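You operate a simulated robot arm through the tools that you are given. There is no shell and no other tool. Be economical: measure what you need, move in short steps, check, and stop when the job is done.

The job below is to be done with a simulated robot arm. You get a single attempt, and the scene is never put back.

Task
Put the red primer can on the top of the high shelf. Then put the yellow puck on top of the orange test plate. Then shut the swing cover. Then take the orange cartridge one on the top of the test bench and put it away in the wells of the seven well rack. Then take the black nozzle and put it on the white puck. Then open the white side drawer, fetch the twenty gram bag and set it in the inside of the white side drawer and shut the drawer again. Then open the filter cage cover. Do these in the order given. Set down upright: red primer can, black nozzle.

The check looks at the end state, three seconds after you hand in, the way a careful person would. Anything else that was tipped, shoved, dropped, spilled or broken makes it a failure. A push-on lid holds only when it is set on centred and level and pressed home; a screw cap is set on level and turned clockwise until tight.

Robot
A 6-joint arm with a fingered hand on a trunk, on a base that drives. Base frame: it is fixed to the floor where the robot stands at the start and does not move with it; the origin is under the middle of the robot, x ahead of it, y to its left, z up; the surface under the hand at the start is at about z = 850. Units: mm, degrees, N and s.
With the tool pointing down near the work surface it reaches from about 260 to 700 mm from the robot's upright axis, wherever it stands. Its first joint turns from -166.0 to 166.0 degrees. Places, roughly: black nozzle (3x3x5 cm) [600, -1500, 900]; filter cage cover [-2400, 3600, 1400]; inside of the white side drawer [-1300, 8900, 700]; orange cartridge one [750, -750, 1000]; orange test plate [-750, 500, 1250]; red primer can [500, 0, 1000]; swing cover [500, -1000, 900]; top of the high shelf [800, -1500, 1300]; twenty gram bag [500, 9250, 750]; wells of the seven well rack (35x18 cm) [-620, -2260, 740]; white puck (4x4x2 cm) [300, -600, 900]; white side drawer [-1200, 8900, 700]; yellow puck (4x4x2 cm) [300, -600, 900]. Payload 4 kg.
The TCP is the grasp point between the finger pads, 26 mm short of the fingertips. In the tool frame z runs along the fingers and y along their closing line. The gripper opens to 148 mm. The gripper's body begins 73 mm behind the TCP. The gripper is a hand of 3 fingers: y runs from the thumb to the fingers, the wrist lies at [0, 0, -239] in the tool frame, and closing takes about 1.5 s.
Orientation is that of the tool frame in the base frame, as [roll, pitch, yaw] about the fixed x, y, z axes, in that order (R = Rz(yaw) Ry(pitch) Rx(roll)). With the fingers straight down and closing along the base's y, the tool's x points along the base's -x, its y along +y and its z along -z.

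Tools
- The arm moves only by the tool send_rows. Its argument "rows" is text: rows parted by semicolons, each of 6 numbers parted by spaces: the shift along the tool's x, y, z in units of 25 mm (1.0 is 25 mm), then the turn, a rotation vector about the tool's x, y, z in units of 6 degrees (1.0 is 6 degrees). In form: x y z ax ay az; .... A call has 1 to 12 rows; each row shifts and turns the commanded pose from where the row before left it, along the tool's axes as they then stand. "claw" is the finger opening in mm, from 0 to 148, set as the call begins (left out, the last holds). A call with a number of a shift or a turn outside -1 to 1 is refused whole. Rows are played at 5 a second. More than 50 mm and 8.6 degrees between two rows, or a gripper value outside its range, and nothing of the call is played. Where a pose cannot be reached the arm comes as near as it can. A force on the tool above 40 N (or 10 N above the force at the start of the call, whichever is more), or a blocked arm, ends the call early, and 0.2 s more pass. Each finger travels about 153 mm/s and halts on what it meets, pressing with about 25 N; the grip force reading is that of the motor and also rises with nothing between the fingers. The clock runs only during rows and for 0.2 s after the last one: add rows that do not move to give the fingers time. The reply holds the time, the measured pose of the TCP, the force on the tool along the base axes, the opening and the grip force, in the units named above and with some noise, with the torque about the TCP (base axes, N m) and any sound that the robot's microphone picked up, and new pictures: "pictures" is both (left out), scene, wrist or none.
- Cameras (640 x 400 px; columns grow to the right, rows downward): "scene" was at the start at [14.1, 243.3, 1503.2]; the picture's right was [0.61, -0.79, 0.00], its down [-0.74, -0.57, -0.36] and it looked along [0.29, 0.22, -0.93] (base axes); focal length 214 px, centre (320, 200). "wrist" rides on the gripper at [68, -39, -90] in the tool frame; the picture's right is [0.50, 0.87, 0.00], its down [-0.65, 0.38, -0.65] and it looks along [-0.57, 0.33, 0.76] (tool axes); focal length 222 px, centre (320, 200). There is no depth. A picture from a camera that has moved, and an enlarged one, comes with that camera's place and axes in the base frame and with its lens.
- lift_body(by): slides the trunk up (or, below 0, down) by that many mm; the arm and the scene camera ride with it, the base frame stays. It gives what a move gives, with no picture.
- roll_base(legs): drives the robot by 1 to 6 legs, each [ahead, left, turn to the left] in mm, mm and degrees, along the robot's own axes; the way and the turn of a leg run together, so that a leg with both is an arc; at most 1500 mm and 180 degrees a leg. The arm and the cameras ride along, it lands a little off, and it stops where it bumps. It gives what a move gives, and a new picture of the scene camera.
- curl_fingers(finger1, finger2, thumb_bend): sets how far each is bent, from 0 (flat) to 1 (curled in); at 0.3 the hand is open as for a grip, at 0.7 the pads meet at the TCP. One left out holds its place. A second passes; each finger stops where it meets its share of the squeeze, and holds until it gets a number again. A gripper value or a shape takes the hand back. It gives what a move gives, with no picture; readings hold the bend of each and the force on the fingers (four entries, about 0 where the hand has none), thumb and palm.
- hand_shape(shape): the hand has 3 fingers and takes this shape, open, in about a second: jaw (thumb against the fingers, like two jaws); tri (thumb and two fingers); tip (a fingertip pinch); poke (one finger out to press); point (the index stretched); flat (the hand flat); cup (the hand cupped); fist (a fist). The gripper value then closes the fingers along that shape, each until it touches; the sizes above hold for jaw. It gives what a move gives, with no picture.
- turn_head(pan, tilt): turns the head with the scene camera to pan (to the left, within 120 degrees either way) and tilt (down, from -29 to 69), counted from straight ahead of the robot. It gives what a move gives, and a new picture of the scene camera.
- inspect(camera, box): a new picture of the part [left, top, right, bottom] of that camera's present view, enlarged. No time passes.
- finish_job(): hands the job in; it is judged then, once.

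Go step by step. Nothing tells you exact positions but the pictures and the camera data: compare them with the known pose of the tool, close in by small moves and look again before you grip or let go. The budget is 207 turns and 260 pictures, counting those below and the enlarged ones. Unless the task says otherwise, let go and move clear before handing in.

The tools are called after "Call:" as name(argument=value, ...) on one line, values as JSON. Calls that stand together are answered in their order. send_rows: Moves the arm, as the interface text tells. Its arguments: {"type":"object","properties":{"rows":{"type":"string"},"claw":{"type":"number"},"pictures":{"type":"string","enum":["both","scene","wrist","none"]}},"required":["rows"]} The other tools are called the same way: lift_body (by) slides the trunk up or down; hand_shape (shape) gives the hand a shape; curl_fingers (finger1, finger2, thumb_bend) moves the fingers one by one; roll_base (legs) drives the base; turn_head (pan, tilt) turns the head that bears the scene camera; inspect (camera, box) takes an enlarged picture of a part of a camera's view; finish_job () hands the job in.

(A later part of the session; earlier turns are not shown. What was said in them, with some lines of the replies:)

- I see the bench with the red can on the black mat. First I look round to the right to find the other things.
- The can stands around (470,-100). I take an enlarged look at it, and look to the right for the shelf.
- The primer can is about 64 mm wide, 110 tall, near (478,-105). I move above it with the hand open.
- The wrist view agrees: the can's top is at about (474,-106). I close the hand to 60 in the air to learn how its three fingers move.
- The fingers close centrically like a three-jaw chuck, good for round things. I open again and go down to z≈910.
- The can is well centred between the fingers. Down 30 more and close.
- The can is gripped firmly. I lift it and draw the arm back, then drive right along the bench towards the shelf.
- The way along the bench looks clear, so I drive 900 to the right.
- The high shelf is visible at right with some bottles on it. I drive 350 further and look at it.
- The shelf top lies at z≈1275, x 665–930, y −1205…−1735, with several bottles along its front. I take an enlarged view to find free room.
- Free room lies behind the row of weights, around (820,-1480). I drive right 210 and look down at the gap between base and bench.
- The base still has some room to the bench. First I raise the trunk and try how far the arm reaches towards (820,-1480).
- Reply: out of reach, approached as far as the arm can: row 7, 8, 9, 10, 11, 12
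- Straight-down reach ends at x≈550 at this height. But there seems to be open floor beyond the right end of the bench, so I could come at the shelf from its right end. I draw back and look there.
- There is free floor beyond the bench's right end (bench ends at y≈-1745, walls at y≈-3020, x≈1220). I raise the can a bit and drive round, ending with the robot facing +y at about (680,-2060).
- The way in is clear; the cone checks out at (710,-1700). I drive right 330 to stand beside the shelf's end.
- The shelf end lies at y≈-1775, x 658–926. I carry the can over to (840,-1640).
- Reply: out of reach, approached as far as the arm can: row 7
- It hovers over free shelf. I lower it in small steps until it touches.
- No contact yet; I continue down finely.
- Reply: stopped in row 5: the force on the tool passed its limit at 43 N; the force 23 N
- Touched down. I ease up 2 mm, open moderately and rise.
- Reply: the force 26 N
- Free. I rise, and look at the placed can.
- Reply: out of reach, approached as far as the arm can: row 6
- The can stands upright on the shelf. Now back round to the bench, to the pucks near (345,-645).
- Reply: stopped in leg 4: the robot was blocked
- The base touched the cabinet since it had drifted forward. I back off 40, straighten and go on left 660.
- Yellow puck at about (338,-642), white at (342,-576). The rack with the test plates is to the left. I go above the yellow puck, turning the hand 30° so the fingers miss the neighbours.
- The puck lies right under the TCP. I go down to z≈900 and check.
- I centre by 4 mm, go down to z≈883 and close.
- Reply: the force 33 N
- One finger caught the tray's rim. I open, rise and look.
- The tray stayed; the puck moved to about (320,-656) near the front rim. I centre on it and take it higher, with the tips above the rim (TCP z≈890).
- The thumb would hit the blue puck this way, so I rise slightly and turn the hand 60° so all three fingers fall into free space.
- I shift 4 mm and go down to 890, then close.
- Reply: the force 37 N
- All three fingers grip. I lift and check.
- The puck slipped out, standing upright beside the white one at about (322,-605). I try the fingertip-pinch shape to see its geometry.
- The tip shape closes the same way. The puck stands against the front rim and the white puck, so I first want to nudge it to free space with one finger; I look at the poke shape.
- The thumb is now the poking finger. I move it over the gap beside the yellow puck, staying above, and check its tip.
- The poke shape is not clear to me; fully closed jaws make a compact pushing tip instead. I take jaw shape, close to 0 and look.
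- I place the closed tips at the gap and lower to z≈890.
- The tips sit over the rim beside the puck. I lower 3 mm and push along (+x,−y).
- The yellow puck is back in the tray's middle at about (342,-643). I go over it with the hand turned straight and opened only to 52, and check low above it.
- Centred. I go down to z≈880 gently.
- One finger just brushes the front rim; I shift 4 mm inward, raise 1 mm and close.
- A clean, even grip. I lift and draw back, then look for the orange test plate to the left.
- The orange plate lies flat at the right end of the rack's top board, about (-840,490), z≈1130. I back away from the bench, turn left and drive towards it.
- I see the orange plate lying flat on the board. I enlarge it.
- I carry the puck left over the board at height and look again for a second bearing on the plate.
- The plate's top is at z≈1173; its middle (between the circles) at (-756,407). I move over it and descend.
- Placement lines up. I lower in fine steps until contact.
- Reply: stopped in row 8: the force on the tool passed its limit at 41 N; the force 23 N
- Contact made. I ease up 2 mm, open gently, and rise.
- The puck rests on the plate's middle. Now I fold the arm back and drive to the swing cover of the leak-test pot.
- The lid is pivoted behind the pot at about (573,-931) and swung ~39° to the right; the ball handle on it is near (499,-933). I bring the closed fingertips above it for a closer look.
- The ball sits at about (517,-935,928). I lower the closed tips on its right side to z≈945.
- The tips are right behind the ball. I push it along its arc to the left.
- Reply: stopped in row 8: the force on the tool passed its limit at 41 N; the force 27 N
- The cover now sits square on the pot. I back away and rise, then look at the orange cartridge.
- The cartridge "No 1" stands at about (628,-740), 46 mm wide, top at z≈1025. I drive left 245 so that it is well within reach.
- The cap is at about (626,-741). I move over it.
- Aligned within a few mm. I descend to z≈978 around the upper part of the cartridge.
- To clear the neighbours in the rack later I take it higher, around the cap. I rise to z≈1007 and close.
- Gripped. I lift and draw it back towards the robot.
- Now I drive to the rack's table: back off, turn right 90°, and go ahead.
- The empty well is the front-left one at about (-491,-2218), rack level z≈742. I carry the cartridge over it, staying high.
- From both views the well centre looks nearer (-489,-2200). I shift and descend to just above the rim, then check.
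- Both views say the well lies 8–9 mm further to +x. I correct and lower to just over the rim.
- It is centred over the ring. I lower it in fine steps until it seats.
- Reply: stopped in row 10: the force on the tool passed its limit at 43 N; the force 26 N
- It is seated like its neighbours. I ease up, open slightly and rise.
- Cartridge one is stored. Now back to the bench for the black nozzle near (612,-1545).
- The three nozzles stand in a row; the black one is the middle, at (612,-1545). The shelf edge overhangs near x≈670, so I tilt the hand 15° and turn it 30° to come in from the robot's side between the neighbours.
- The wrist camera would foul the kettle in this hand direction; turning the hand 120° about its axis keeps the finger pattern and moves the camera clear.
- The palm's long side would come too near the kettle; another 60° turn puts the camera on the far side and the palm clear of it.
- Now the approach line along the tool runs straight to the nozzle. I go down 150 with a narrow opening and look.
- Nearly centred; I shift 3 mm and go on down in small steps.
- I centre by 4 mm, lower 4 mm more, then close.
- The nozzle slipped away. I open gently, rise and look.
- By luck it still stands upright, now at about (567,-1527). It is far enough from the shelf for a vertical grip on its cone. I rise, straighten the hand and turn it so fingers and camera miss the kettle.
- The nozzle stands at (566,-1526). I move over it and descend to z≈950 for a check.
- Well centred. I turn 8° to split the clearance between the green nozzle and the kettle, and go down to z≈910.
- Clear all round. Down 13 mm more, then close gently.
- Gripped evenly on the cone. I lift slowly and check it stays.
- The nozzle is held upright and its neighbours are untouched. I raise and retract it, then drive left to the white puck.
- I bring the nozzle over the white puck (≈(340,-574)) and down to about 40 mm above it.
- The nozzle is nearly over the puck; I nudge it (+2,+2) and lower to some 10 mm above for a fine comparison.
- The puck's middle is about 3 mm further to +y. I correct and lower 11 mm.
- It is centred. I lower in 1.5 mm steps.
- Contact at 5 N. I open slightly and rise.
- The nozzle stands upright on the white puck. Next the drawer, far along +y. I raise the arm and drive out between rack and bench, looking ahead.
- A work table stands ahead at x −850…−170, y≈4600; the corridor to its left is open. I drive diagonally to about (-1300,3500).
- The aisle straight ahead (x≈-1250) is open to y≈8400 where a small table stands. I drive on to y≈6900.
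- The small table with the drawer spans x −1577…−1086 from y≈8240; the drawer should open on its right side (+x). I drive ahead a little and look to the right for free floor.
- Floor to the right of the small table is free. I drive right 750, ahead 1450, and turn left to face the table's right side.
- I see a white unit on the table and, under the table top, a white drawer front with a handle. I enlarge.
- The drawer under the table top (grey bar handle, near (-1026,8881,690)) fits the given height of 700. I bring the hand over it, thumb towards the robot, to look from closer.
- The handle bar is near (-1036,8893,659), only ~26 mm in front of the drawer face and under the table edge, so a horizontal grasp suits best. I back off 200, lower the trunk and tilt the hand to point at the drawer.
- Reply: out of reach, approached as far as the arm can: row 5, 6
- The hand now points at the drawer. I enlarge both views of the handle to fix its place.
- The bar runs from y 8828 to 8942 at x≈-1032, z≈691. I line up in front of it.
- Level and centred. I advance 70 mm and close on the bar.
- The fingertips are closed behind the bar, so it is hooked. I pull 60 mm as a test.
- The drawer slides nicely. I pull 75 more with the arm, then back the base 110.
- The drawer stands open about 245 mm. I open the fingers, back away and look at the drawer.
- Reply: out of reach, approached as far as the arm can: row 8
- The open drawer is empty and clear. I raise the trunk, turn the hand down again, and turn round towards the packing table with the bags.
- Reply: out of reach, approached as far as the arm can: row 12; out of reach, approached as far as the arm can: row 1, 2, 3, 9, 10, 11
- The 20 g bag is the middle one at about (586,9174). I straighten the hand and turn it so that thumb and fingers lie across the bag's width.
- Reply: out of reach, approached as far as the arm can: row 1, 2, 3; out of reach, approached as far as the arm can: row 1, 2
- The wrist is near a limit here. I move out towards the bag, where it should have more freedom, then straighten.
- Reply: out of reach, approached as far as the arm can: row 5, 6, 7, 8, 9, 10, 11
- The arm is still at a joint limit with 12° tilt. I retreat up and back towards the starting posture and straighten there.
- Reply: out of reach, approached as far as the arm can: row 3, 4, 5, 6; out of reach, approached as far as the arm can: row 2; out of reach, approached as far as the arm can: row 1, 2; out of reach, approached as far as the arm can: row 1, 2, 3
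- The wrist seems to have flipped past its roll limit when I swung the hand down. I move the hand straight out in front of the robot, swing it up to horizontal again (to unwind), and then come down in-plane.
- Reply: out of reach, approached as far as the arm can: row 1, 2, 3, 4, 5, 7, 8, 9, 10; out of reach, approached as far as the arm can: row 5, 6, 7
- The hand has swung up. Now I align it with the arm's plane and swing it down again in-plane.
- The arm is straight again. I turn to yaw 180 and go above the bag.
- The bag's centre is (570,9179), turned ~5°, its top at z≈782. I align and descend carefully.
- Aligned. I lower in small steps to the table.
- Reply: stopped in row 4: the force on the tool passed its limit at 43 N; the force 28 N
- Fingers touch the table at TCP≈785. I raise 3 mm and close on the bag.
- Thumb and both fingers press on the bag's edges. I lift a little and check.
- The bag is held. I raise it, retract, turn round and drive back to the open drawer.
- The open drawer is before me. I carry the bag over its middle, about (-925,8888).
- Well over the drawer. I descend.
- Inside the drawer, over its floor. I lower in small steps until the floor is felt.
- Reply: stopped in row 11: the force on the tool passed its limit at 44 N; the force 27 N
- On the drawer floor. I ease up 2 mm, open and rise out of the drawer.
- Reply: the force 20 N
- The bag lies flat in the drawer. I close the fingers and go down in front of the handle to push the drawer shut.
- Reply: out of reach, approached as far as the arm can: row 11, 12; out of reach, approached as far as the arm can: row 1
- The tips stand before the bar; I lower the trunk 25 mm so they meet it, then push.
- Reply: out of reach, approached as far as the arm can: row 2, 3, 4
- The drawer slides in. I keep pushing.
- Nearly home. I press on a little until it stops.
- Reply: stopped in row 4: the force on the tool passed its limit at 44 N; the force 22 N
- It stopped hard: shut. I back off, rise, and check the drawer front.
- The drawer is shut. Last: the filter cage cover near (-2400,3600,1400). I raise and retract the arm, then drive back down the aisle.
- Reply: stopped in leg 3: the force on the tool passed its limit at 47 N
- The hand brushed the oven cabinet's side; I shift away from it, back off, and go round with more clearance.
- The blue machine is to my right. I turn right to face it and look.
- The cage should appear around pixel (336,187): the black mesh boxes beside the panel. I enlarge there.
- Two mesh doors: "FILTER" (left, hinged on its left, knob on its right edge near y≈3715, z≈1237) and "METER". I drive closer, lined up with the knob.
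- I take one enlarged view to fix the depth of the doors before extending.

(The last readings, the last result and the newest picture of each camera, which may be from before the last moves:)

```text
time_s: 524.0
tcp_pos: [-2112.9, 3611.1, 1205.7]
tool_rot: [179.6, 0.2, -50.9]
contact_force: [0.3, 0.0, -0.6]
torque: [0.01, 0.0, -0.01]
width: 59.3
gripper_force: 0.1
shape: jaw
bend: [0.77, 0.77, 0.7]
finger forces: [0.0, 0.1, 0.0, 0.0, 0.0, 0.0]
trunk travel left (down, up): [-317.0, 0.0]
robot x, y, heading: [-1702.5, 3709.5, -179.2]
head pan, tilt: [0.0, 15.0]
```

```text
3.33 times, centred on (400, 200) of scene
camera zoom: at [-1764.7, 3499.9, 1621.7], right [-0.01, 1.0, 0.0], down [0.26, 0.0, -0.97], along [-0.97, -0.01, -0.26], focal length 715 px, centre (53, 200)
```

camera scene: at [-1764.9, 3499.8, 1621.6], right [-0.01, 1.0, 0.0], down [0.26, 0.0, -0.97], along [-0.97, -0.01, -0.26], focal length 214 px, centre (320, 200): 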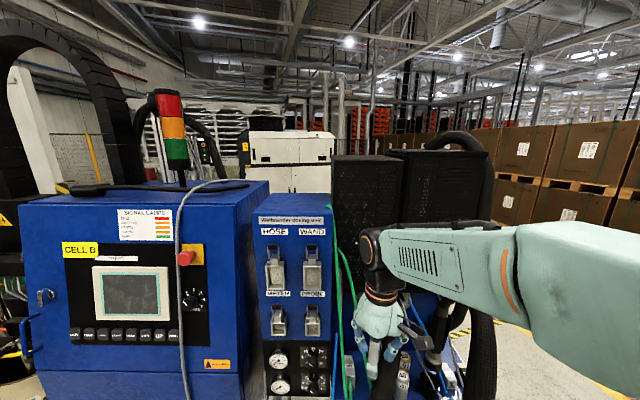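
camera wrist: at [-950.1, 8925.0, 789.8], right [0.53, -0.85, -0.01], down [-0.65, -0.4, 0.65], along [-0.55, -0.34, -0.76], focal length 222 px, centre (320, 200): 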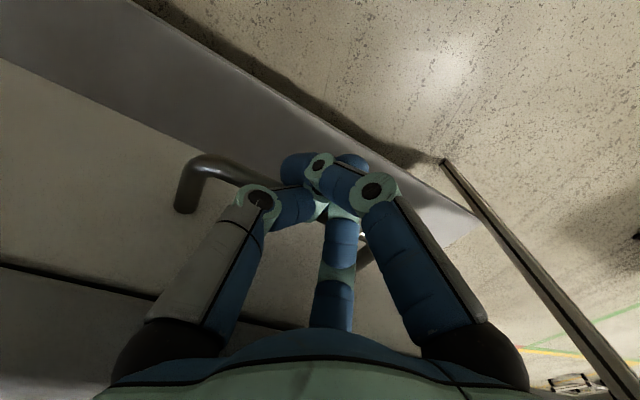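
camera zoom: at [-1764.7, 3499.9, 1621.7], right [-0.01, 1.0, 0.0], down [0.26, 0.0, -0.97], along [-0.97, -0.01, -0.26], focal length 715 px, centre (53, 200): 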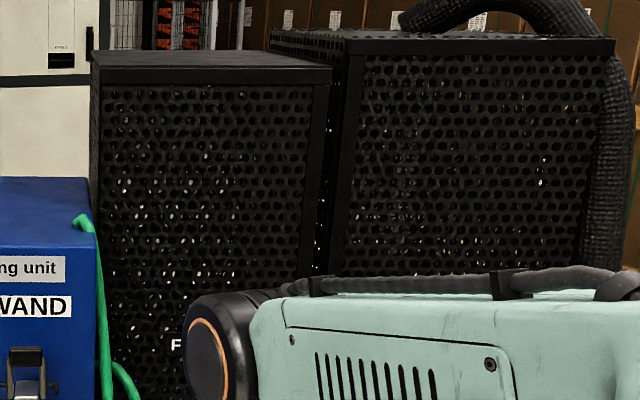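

The FILTER face is at x≈-2384 and its knob at about (-2362,3710,1241). I go to 130 mm before it and swing the hand up to horizontal.

Call:
send_rows(rows="-0.86 0.16 -0.21 0 0 0;-0.86 0.16 -0.21 0 0 0;-0.86 0.16 -0.21 0 0 0;-0.86 0.16 -0.21 0 0 0;-0.86 0.16 -0.21 0 0 0;-0.86 0.16 -0.21 0 0 0;-0.86 0.16 -0.21 0 0 0;0 0 0 0 0 0", pictures="none")

Call:
send_rows(rows="0 0 0 -0.776 -0.631 0;0 0 0 -0.776 -0.631 0;0 0 0 -0.776 -0.631 0;0 0 0 -0.776 -0.631 0;0 0 0 -0.776 -0.631 0;0 0 0 -0.776 -0.631 0;0 0 0 -0.776 -0.631 0;0 0 0 -0.776 -0.631 0;0 0 0 -0.776 -0.631 0;0 0 0 -0.776 -0.631 0;0 0 0 -0.776 -0.631 0;0 0 0 -0.776 -0.631 0", pictures="none")

Call:
send_rows(rows="0 0 0 -0.776 -0.631 0;0 0 0 -0.776 -0.631 0;0 0 0 -0.776 -0.631 0;0 0 0 0 0 0", claw=50, pictures="wrist")

```text
time_s: 525.8
tcp_pos: [-2228.5, 3710.9, 1242.4]
tool_rot: [179.5, 0.2, -51.0]
contact_force: [0.3, 0.1, 0.1]
torque: [0.01, 0.01, 0.04]
width: 59.5
gripper_force: 0.0
shape: jaw
bend: [0.77, 0.77, 0.7]
finger forces: [0.0, 0.0, 0.0, 0.0, 0.1, 0.0]
trunk travel left (down, up): [-317.0, 0.0]
robot x, y, heading: [-1702.5, 3712.7, -179.3]
head pan, tilt: [0.0, 15.0]
```

```text
time_s: 528.4
tcp_pos: [-2229.8, 3710.6, 1241.7]
tool_rot: [112.0, 36.8, -76.5]
contact_force: [0.1, -1.2, 0.3]
torque: [-0.01, 0.01, 0.04]
width: 59.3
gripper_force: 0.1
shape: jaw
bend: [0.77, 0.77, 0.7]
finger forces: [0.0, 0.0, 0.2, 0.0, 0.0, 0.0]
trunk travel left (down, up): [-317.0, 0.0]
robot x, y, heading: [-1708.3, 3710.9, -179.0]
head pan, tilt: [0.0, 15.0]
```

```text
time_s: 529.4
tcp_pos: [-2229.4, 3709.3, 1241.3]
tool_rot: [89.3, 39.1, -90.6]
contact_force: [-0.4, -0.7, -0.2]
torque: [0.01, 0.01, 0.01]
width: 50.2
gripper_force: 0.0
shape: jaw
bend: [0.77, 0.77, 0.7]
finger forces: [0.0, 0.0, 0.0, 0.1, 0.0, 0.0]
trunk travel left (down, up): [-317.0, 0.0]
robot x, y, heading: [-1703.5, 3710.4, -179.5]
head pan, tilt: [0.0, 15.0]
camera wrist: at [-2140.2, 3682.3, 1166.0], right [0.0, -0.93, 0.36], down [0.66, 0.27, 0.7], along [-0.75, 0.24, 0.62], focal length 222 px, centre (320, 200)
```

wrist: 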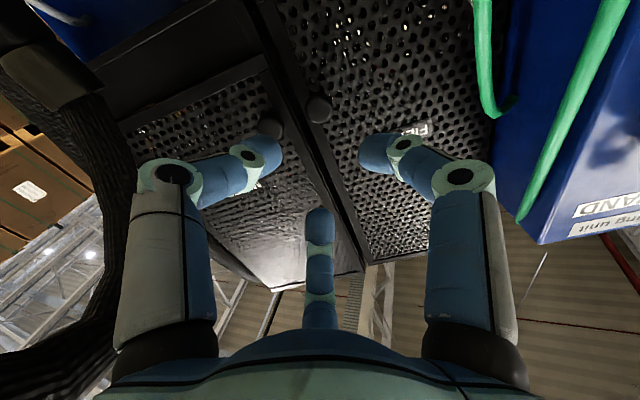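

The FILTER knob is at (-2363,3712,1240), right on the tool's line. I advance 118 mm around it and close.

Call:
send_rows(rows="-0.09 -0.08 0.9 0 0 0;0 0 0.9 0 0 0;0 0 0.9 0 0 0;0 0 0.9 0 0 0;0 0 0.6 0 0 0;0 0 0.5 0 0 0;0 0 0 0 0 0", pictures="none")

Call:
send_rows(rows="0 0 0 0 0 0;0 0 0 0 0 0;0 0 0 0 0 0;0 0 0 0 0 0;0 0 0 0 0 0;0 0 0 0 0 0", claw=5, pictures="wrist")

```text
time_s: 531.0
tcp_pos: [-2345.5, 3710.7, 1242.6]
tool_rot: [89.3, 39.2, -90.4]
contact_force: [0.6, 0.0, -0.4]
torque: [-0.01, 0.04, -0.03]
width: 50.2
gripper_force: 0.1
shape: jaw
bend: [0.77, 0.77, 0.7]
finger forces: [0.0, 0.0, 0.0, 0.1, 0.1, 0.0]
trunk travel left (down, up): [-317.0, 0.0]
robot x, y, heading: [-1702.6, 3710.9, -179.1]
head pan, tilt: [0.0, 15.0]
```

```text
time_s: 532.4
tcp_pos: [-2344.4, 3712.5, 1243.7]
tool_rot: [89.4, 39.1, -90.5]
contact_force: [0.2, 0.7, -1.6]
torque: [-0.02, -0.04, -0.03]
width: 20.6
gripper_force: 24.9
shape: jaw
bend: [0.75, 0.73, 0.7]
finger forces: [21.3, 20.7, 0.1, 0.1, 23.3, 0.0]
trunk travel left (down, up): [-317.0, 0.0]
robot x, y, heading: [-1703.4, 3715.6, -179.3]
head pan, tilt: [0.0, 15.0]
camera wrist: at [-2256.7, 3684.6, 1168.2], right [0.0, -0.93, 0.36], down [0.66, 0.27, 0.7], along [-0.75, 0.24, 0.62], focal length 222 px, centre (320, 200)
```

wrist: 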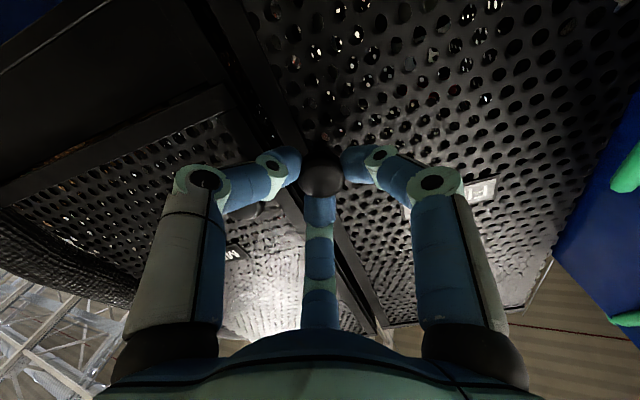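

The knob is firmly held. I swing the door open along its arc about the hinge at y≈3535, first 24°.

Call:
send_rows(rows="0.154 0.134 -0.732 0.631 -0.776 -0.01;0.154 0.134 -0.732 0.631 -0.776 -0.01;0.154 0.134 -0.732 0.631 -0.776 -0.01;0.154 0.134 -0.732 0.631 -0.776 -0.01;0 0 0 0 0 0", pictures="wrist")

```text
time_s: 533.6
tcp_pos: [-2276.5, 3679.9, 1243.8]
tool_rot: [89.3, 39.1, -114.5]
contact_force: [1.4, 0.9, 5.0]
torque: [0.05, 0.07, 0.01]
width: 20.3
gripper_force: 24.3
shape: jaw
bend: [0.75, 0.73, 0.7]
finger forces: [23.4, 24.2, 0.0, 0.0, 22.0, 0.0]
trunk travel left (down, up): [-317.0, 0.0]
robot x, y, heading: [-1704.7, 3714.7, -179.3]
head pan, tilt: [0.0, 15.0]
camera wrist: at [-2207.7, 3618.4, 1167.5], right [-0.38, -0.85, 0.36], down [0.71, -0.02, 0.7], along [-0.59, 0.52, 0.62], focal length 222 px, centre (320, 200)
```

wrist: 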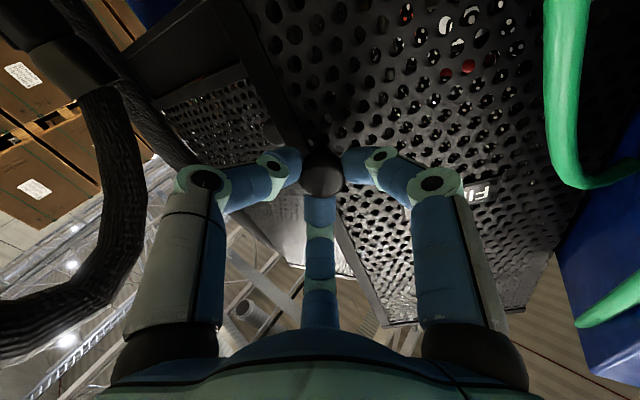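

The door swings freely. I continue another 30°.

Call:
send_rows(rows="0.154 0.134 -0.732 0.631 -0.776 -0.01;0.154 0.134 -0.732 0.631 -0.776 -0.01;0.154 0.134 -0.732 0.631 -0.776 -0.01;0.154 0.134 -0.732 0.631 -0.776 -0.01;0.154 0.134 -0.732 0.631 -0.776 -0.01;0 0 0 0 0 0", pictures="wrist")

```text
time_s: 535.0
tcp_pos: [-2219.9, 3608.6, 1242.1]
tool_rot: [89.4, 39.3, -144.6]
contact_force: [-2.7, -3.0, 5.6]
torque: [0.12, 0.06, 0.23]
width: 19.8
gripper_force: 24.9
shape: jaw
bend: [0.75, 0.73, 0.7]
finger forces: [26.7, 24.0, 0.0, 0.1, 19.9, 0.0]
trunk travel left (down, up): [-317.0, 0.0]
robot x, y, heading: [-1706.3, 3715.7, -179.6]
head pan, tilt: [0.0, 15.0]
camera wrist: at [-2191.0, 3520.6, 1166.9], right [-0.76, -0.55, 0.36], down [0.6, -0.38, 0.7], along [-0.25, 0.75, 0.62], focal length 222 px, centre (320, 200)
```

wrist: 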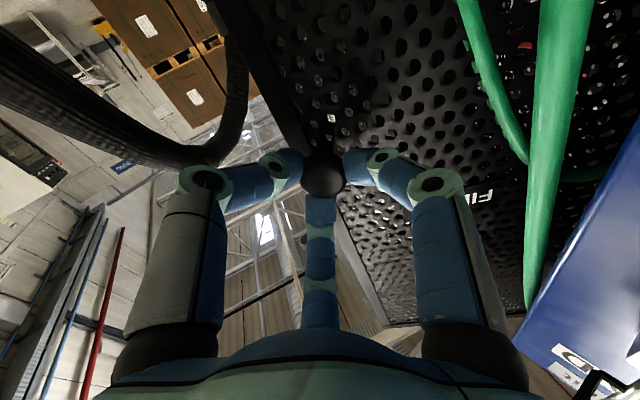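

No resistance and the hoses are clear. I open another 24°.

Call:
send_rows(rows="0.154 0.134 -0.732 0.631 -0.776 -0.01;0.154 0.134 -0.732 0.631 -0.776 -0.01;0.154 0.134 -0.732 0.631 -0.776 -0.01;0.154 0.134 -0.732 0.631 -0.776 -0.01;0 0 0 0 0 0", pictures="wrist")

```text
time_s: 536.2
tcp_pos: [-2207.0, 3547.3, 1241.2]
tool_rot: [89.7, 38.8, -168.0]
contact_force: [8.9, 0.2, 21.4]
torque: [0.5, -0.06, 0.01]
width: 20.3
gripper_force: 24.7
shape: jaw
bend: [0.75, 0.73, 0.7]
finger forces: [24.3, 28.7, 0.0, 0.0, 19.1, 0.0]
out of reach, approached as far as the arm can: row 4
trunk travel left (down, up): [-317.0, 0.0]
robot x, y, heading: [-1700.9, 3711.1, -179.2]
head pan, tilt: [0.0, 15.0]
camera wrist: at [-2215.5, 3453.5, 1165.0], right [-0.91, -0.2, 0.36], down [0.4, -0.59, 0.7], along [0.07, 0.79, 0.61], focal length 222 px, centre (320, 200)
```

wrist: 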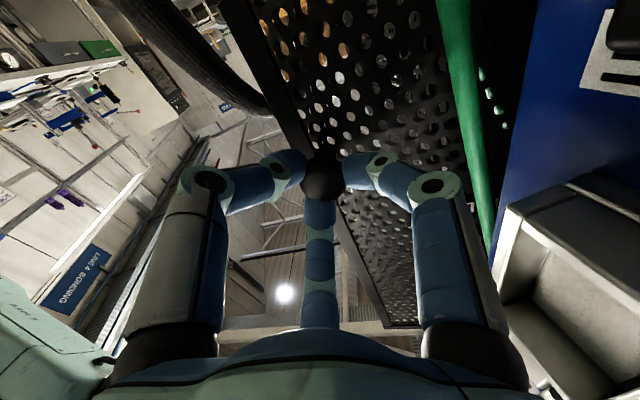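

The door stands ~77° open; some strain shows at the reach limit, so I release the knob now.

Call:
send_rows(rows="0 0 0 0 0 0;0 0 0 0 0 0;0 0 0 0 0 0;0 0 0 0 0 0;0 0 0 0 0 0", claw=50, pictures="none")

```text
time_s: 537.4
tcp_pos: [-2209.4, 3547.2, 1237.2]
tool_rot: [89.6, 39.3, -167.9]
contact_force: [0.7, 0.6, -1.4]
torque: [0.04, -0.07, 0.0]
width: 49.7
gripper_force: 0.0
shape: jaw
bend: [0.77, 0.77, 0.7]
finger forces: [1.4, 0.0, 0.1, 0.0, 0.0, 0.0]
trunk travel left (down, up): [-317.0, 0.0]
robot x, y, heading: [-1703.6, 3712.8, -179.3]
head pan, tilt: [0.0, 15.0]
```

Forces vanished. I turn the base a few degrees left to draw the open hand straight off the knob.

Call:
roll_base(legs=[[0, 0, 6]])

```text
time_s: 538.4
tcp_pos: [-2189.4, 3495.4, 1237.4]
tool_rot: [89.8, 39.2, -162.0]
contact_force: [0.3, -0.7, 0.2]
torque: [-0.02, 0.02, -0.01]
width: 49.7
gripper_force: 0.0
shape: jaw
bend: [0.77, 0.77, 0.7]
finger forces: [0.0, 0.1, 0.0, 0.0, 0.0, 0.0]
trunk travel left (down, up): [-317.0, 0.0]
robot x, y, heading: [-1702.1, 3715.5, -173.1]
head pan, tilt: [0.0, 15.0]
camera scene: at [-1742.5, 3494.9, 1621.7], right [-0.12, 0.99, 0.0], down [0.26, 0.03, -0.97], along [-0.96, -0.11, -0.26], focal length 214 px, centre (320, 200)
```

scene: 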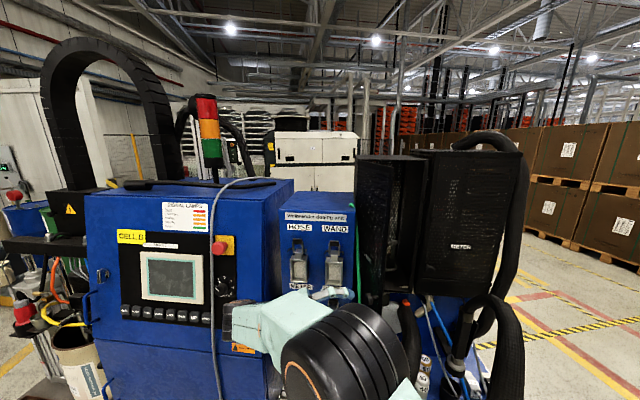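

The door stands about 77° open. To be safe I'll push it further from the inside: I back off, turn the hand to point at the cage again, and come in on the inner side.

Call:
roll_base(legs=[[-260, 0, 0], [0, 0, -6]])

Call:
send_rows(rows="0 0 0 -0.631 0.776 0.01;0 0 0 -0.631 0.776 0.01;0 0 0 -0.631 0.776 0.01;0 0 0 -0.631 0.776 0.01;0 0 0 -0.631 0.776 0.01;0 0 0 -0.631 0.776 0.01;0 0 0 -0.631 0.776 0.01;0 0 0 -0.631 0.776 0.01;0 0 0 -0.631 0.776 0.01;0 0 0 -0.631 0.776 0.01;0 0 0 -0.631 0.776 0.01;0 0 0 -0.631 0.776 0.01", claw=0, pictures="none")

```text
time_s: 540.8
tcp_pos: [-1951.9, 3579.6, 1237.2]
tool_rot: [89.7, 39.2, -168.2]
contact_force: [-0.8, 0.9, 0.0]
torque: [-0.02, 0.04, 0.0]
width: 49.9
gripper_force: 0.0
shape: jaw
bend: [0.77, 0.77, 0.7]
finger forces: [0.0, 0.1, 0.0, 0.0, 0.0, 0.1]
trunk travel left (down, up): [-317.0, 0.0]
robot x, y, heading: [-1444.6, 3737.6, -179.5]
head pan, tilt: [0.0, 15.0]
camera scene: at [-1507.8, 3530.3, 1621.7], right [-0.01, 1.0, 0.0], down [0.26, 0.0, -0.97], along [-0.97, -0.01, -0.26], focal length 214 px, centre (320, 200)
```

scene: 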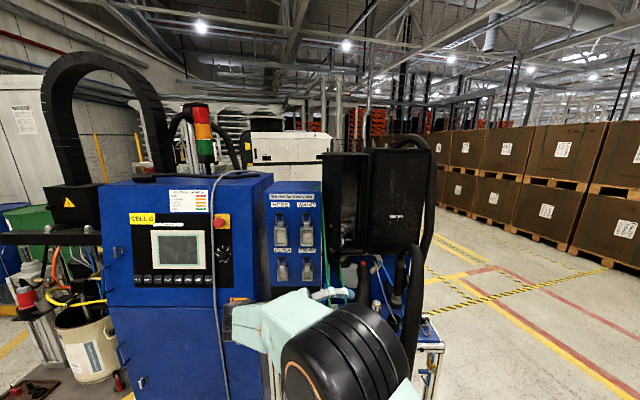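

```text
time_s: 543.4
tcp_pos: [-1952.1, 3579.8, 1238.4]
tool_rot: [89.4, 38.8, -96.2]
contact_force: [-0.3, 1.0, -0.5]
torque: [-0.01, -0.02, 0.01]
width: 0.0
gripper_force: 25.1
shape: jaw
bend: [0.7, 0.7, 0.7]
finger forces: [0.1, 0.0, 0.0, 0.0, 0.0, 0.0]
trunk travel left (down, up): [-317.0, 0.0]
robot x, y, heading: [-1447.6, 3743.8, -179.4]
head pan, tilt: [0.0, 15.0]
```

I move to the inner side of the door and extend beside it.

Call:
send_rows(rows="-0.735 -0.59 0.1 0 0 0;-0.735 -0.59 0.1 0 0 0;-0.735 -0.59 0.1 0 0 0;-0.735 -0.59 0.1 0 0 0;0 0 0 0 0 0", pictures="none")

Call:
send_rows(rows="0.08 0.065 0.955 0 0 0;0.08 0.065 0.955 0 0 0;0.08 0.065 0.955 0 0 0;0.08 0.065 0.955 0 0 0;0.08 0.065 0.955 0 0 0;0.08 0.065 0.955 0 0 0;0.08 0.065 0.955 0 0 0;0.08 0.065 0.955 0 0 0;0.08 0.065 0.955 0 0 0;0.08 0.065 0.955 0 0 0;0.08 0.065 0.955 0 0 0;0 0 0 0 0 0", pictures="wrist")

```text
time_s: 544.6
tcp_pos: [-1954.8, 3675.3, 1238.4]
tool_rot: [89.6, 38.7, -96.3]
contact_force: [0.0, -0.2, 0.3]
torque: [-0.02, 0.01, 0.01]
width: 0.1
gripper_force: 25.0
shape: jaw
bend: [0.7, 0.7, 0.7]
finger forces: [0.0, 0.0, 0.0, 0.1, 0.0, 0.1]
trunk travel left (down, up): [-317.0, 0.0]
robot x, y, heading: [-1448.9, 3740.1, -179.3]
head pan, tilt: [0.0, 15.0]
```

```text
time_s: 547.2
tcp_pos: [-2216.4, 3672.6, 1238.5]
tool_rot: [89.4, 38.9, -96.4]
contact_force: [-0.3, -0.4, 0.3]
torque: [0.04, -0.01, 0.0]
width: 0.1
gripper_force: 24.6
shape: jaw
bend: [0.7, 0.7, 0.7]
finger forces: [0.0, 0.0, 0.1, 0.0, 0.1, 0.0]
trunk travel left (down, up): [-317.0, 0.0]
robot x, y, heading: [-1442.9, 3746.0, -179.4]
head pan, tilt: [0.0, 15.0]
camera wrist: at [-2130.8, 3635.4, 1164.7], right [-0.09, -0.93, 0.36], down [0.68, 0.2, 0.7], along [-0.72, 0.31, 0.62], focal length 222 px, centre (320, 200)
```

wrist: 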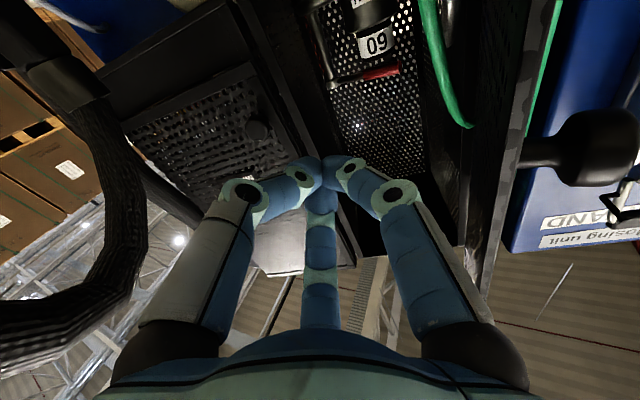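

I see the open cage and the door at right. I advance 20 mm more and push the door outward gently.

Call:
send_rows(rows="0.06 0.05 0.8 0 0 0;0.67 0.54 -0.09 0 0 0;0.67 0.54 -0.09 0 0 0;0.67 0.54 -0.09 0 0 0;0.67 0.54 -0.09 0 0 0;0.67 0.54 -0.09 0 0 0;0 0 0 0 0 0", pictures="wrist")

```text
time_s: 548.9
tcp_pos: [-2237.0, 3577.2, 1239.0]
tool_rot: [89.5, 38.6, -97.1]
contact_force: [5.7, 19.5, -0.3]
torque: [0.11, -0.02, 1.14]
width: 0.0
gripper_force: 25.2
shape: jaw
bend: [0.7, 0.7, 0.7]
finger forces: [19.8, 0.0, 0.0, 0.0, 0.1, 0.0]
trunk travel left (down, up): [-317.0, 0.0]
robot x, y, heading: [-1447.0, 3746.3, -179.8]
head pan, tilt: [0.0, 15.0]
stopped in row 7: the force on the tool passed its limit at 41 N (the readings are from after the stop); the commanded pose is now the measured one
camera wrist: at [-2152.9, 3538.9, 1163.9], right [-0.11, -0.93, 0.36], down [0.69, 0.19, 0.7], along [-0.72, 0.33, 0.61], focal length 222 px, centre (320, 200)
```

wrist: 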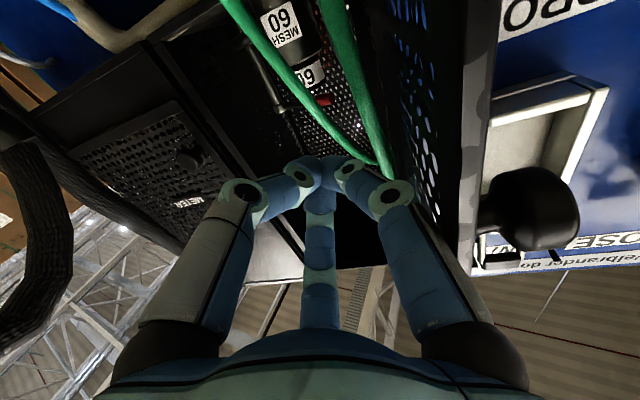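

The door has reached its stop, wide open. I withdraw the hand and take a final look.

Call:
send_rows(rows="-0.6 -0.5 0.08 0 0 0;-0.6 -0.5 0.08 0 0 0;-0.08 -0.065 -0.955 0 0 0;-0.08 -0.065 -0.955 0 0 0;-0.08 -0.065 -0.955 0 0 0;-0.08 -0.065 -0.955 0 0 0;-0.08 -0.065 -0.955 0 0 0;-0.08 -0.065 -0.955 0 0 0;-0.08 -0.065 -0.955 0 0 0;-0.08 -0.065 -0.955 0 0 0;-0.08 -0.065 -0.955 0 0 0;-0.08 -0.065 -0.955 0 0 0", pictures="wrist")

Call:
inspect(camera="scene", box=[250, 120, 450, 300])

```text
time_s: 551.5
tcp_pos: [-1996.7, 3609.6, 1239.1]
tool_rot: [89.6, 38.8, -96.8]
contact_force: [0.5, -0.8, -0.2]
torque: [0.01, -0.02, -0.03]
width: 0.0
gripper_force: 24.5
shape: jaw
bend: [0.7, 0.7, 0.7]
finger forces: [0.0, 0.1, 0.1, 0.0, 0.1, 0.0]
trunk travel left (down, up): [-317.0, 0.0]
robot x, y, heading: [-1445.7, 3742.6, -179.3]
head pan, tilt: [0.0, 15.0]
camera wrist: at [-1912.2, 3571.9, 1163.5], right [-0.1, -0.93, 0.36], down [0.68, 0.2, 0.7], along [-0.72, 0.32, 0.61], focal length 222 px, centre (320, 200)
```

wrist: 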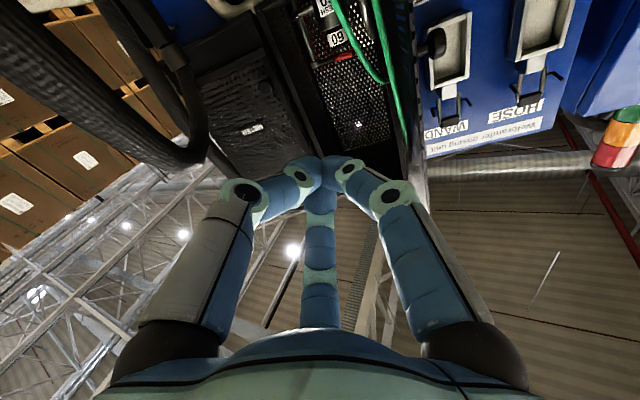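

```text
2.22 times, centred on (350, 210) of scene
camera zoom: at [-1507.6, 3531.0, 1621.7], right [-0.01, 1.0, 0.0], down [0.26, 0.0, -0.97], along [-0.97, -0.01, -0.26], focal length 477 px, centre (253, 178)
```

zoom: 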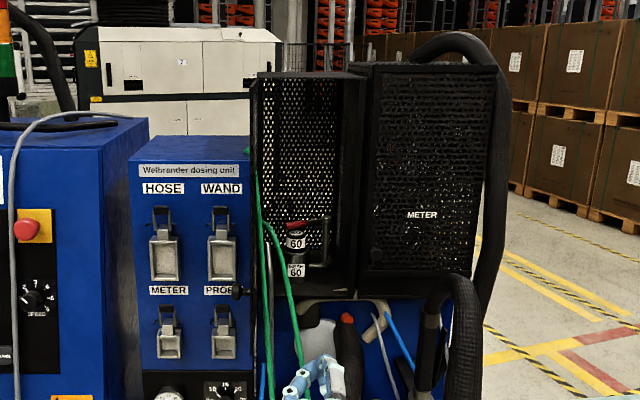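

The filter cage stands wide open and the hand is clear. All seven steps are done in order, so I hand in.

Call:
finish_job()

```text
The job is handed in.
```

I did all seven steps in the order given and handed the job in with the hand clear of everything.

Where things ended up, as last seen in the pictures:
- **Red primer can:** standing upright on the high shelf, behind the weights.
- **Yellow puck:** on the middle of the orange test plate, between its two circles.
- **Swing cover:** shut, square on its pot.
- **Orange cartridge one:** seated in the empty front-left well of the rack.
- **Black nozzle:** upright on the white puck.
- **Twenty gram bag:** lying flat in the white drawer under the table top. The drawer is pushed shut. The table also carries a second white drawer unit; I took the lower one because it matched the given height.
- **Filter cage cover:** the FILTER door is open as far as its stop.

Three things went less smoothly and could count against the result:
- **First grips slipped:** the yellow puck and the black nozzle both slid on my first tries. They stayed upright, and I regripped and placed them.
- **Base contact:** the base stopped against the bench cabinet once.
- **Hand contact:** the hand pressed on the side of the oven cabinet with about 47 N while I was driving. I saw no damage, but did not go back to check.
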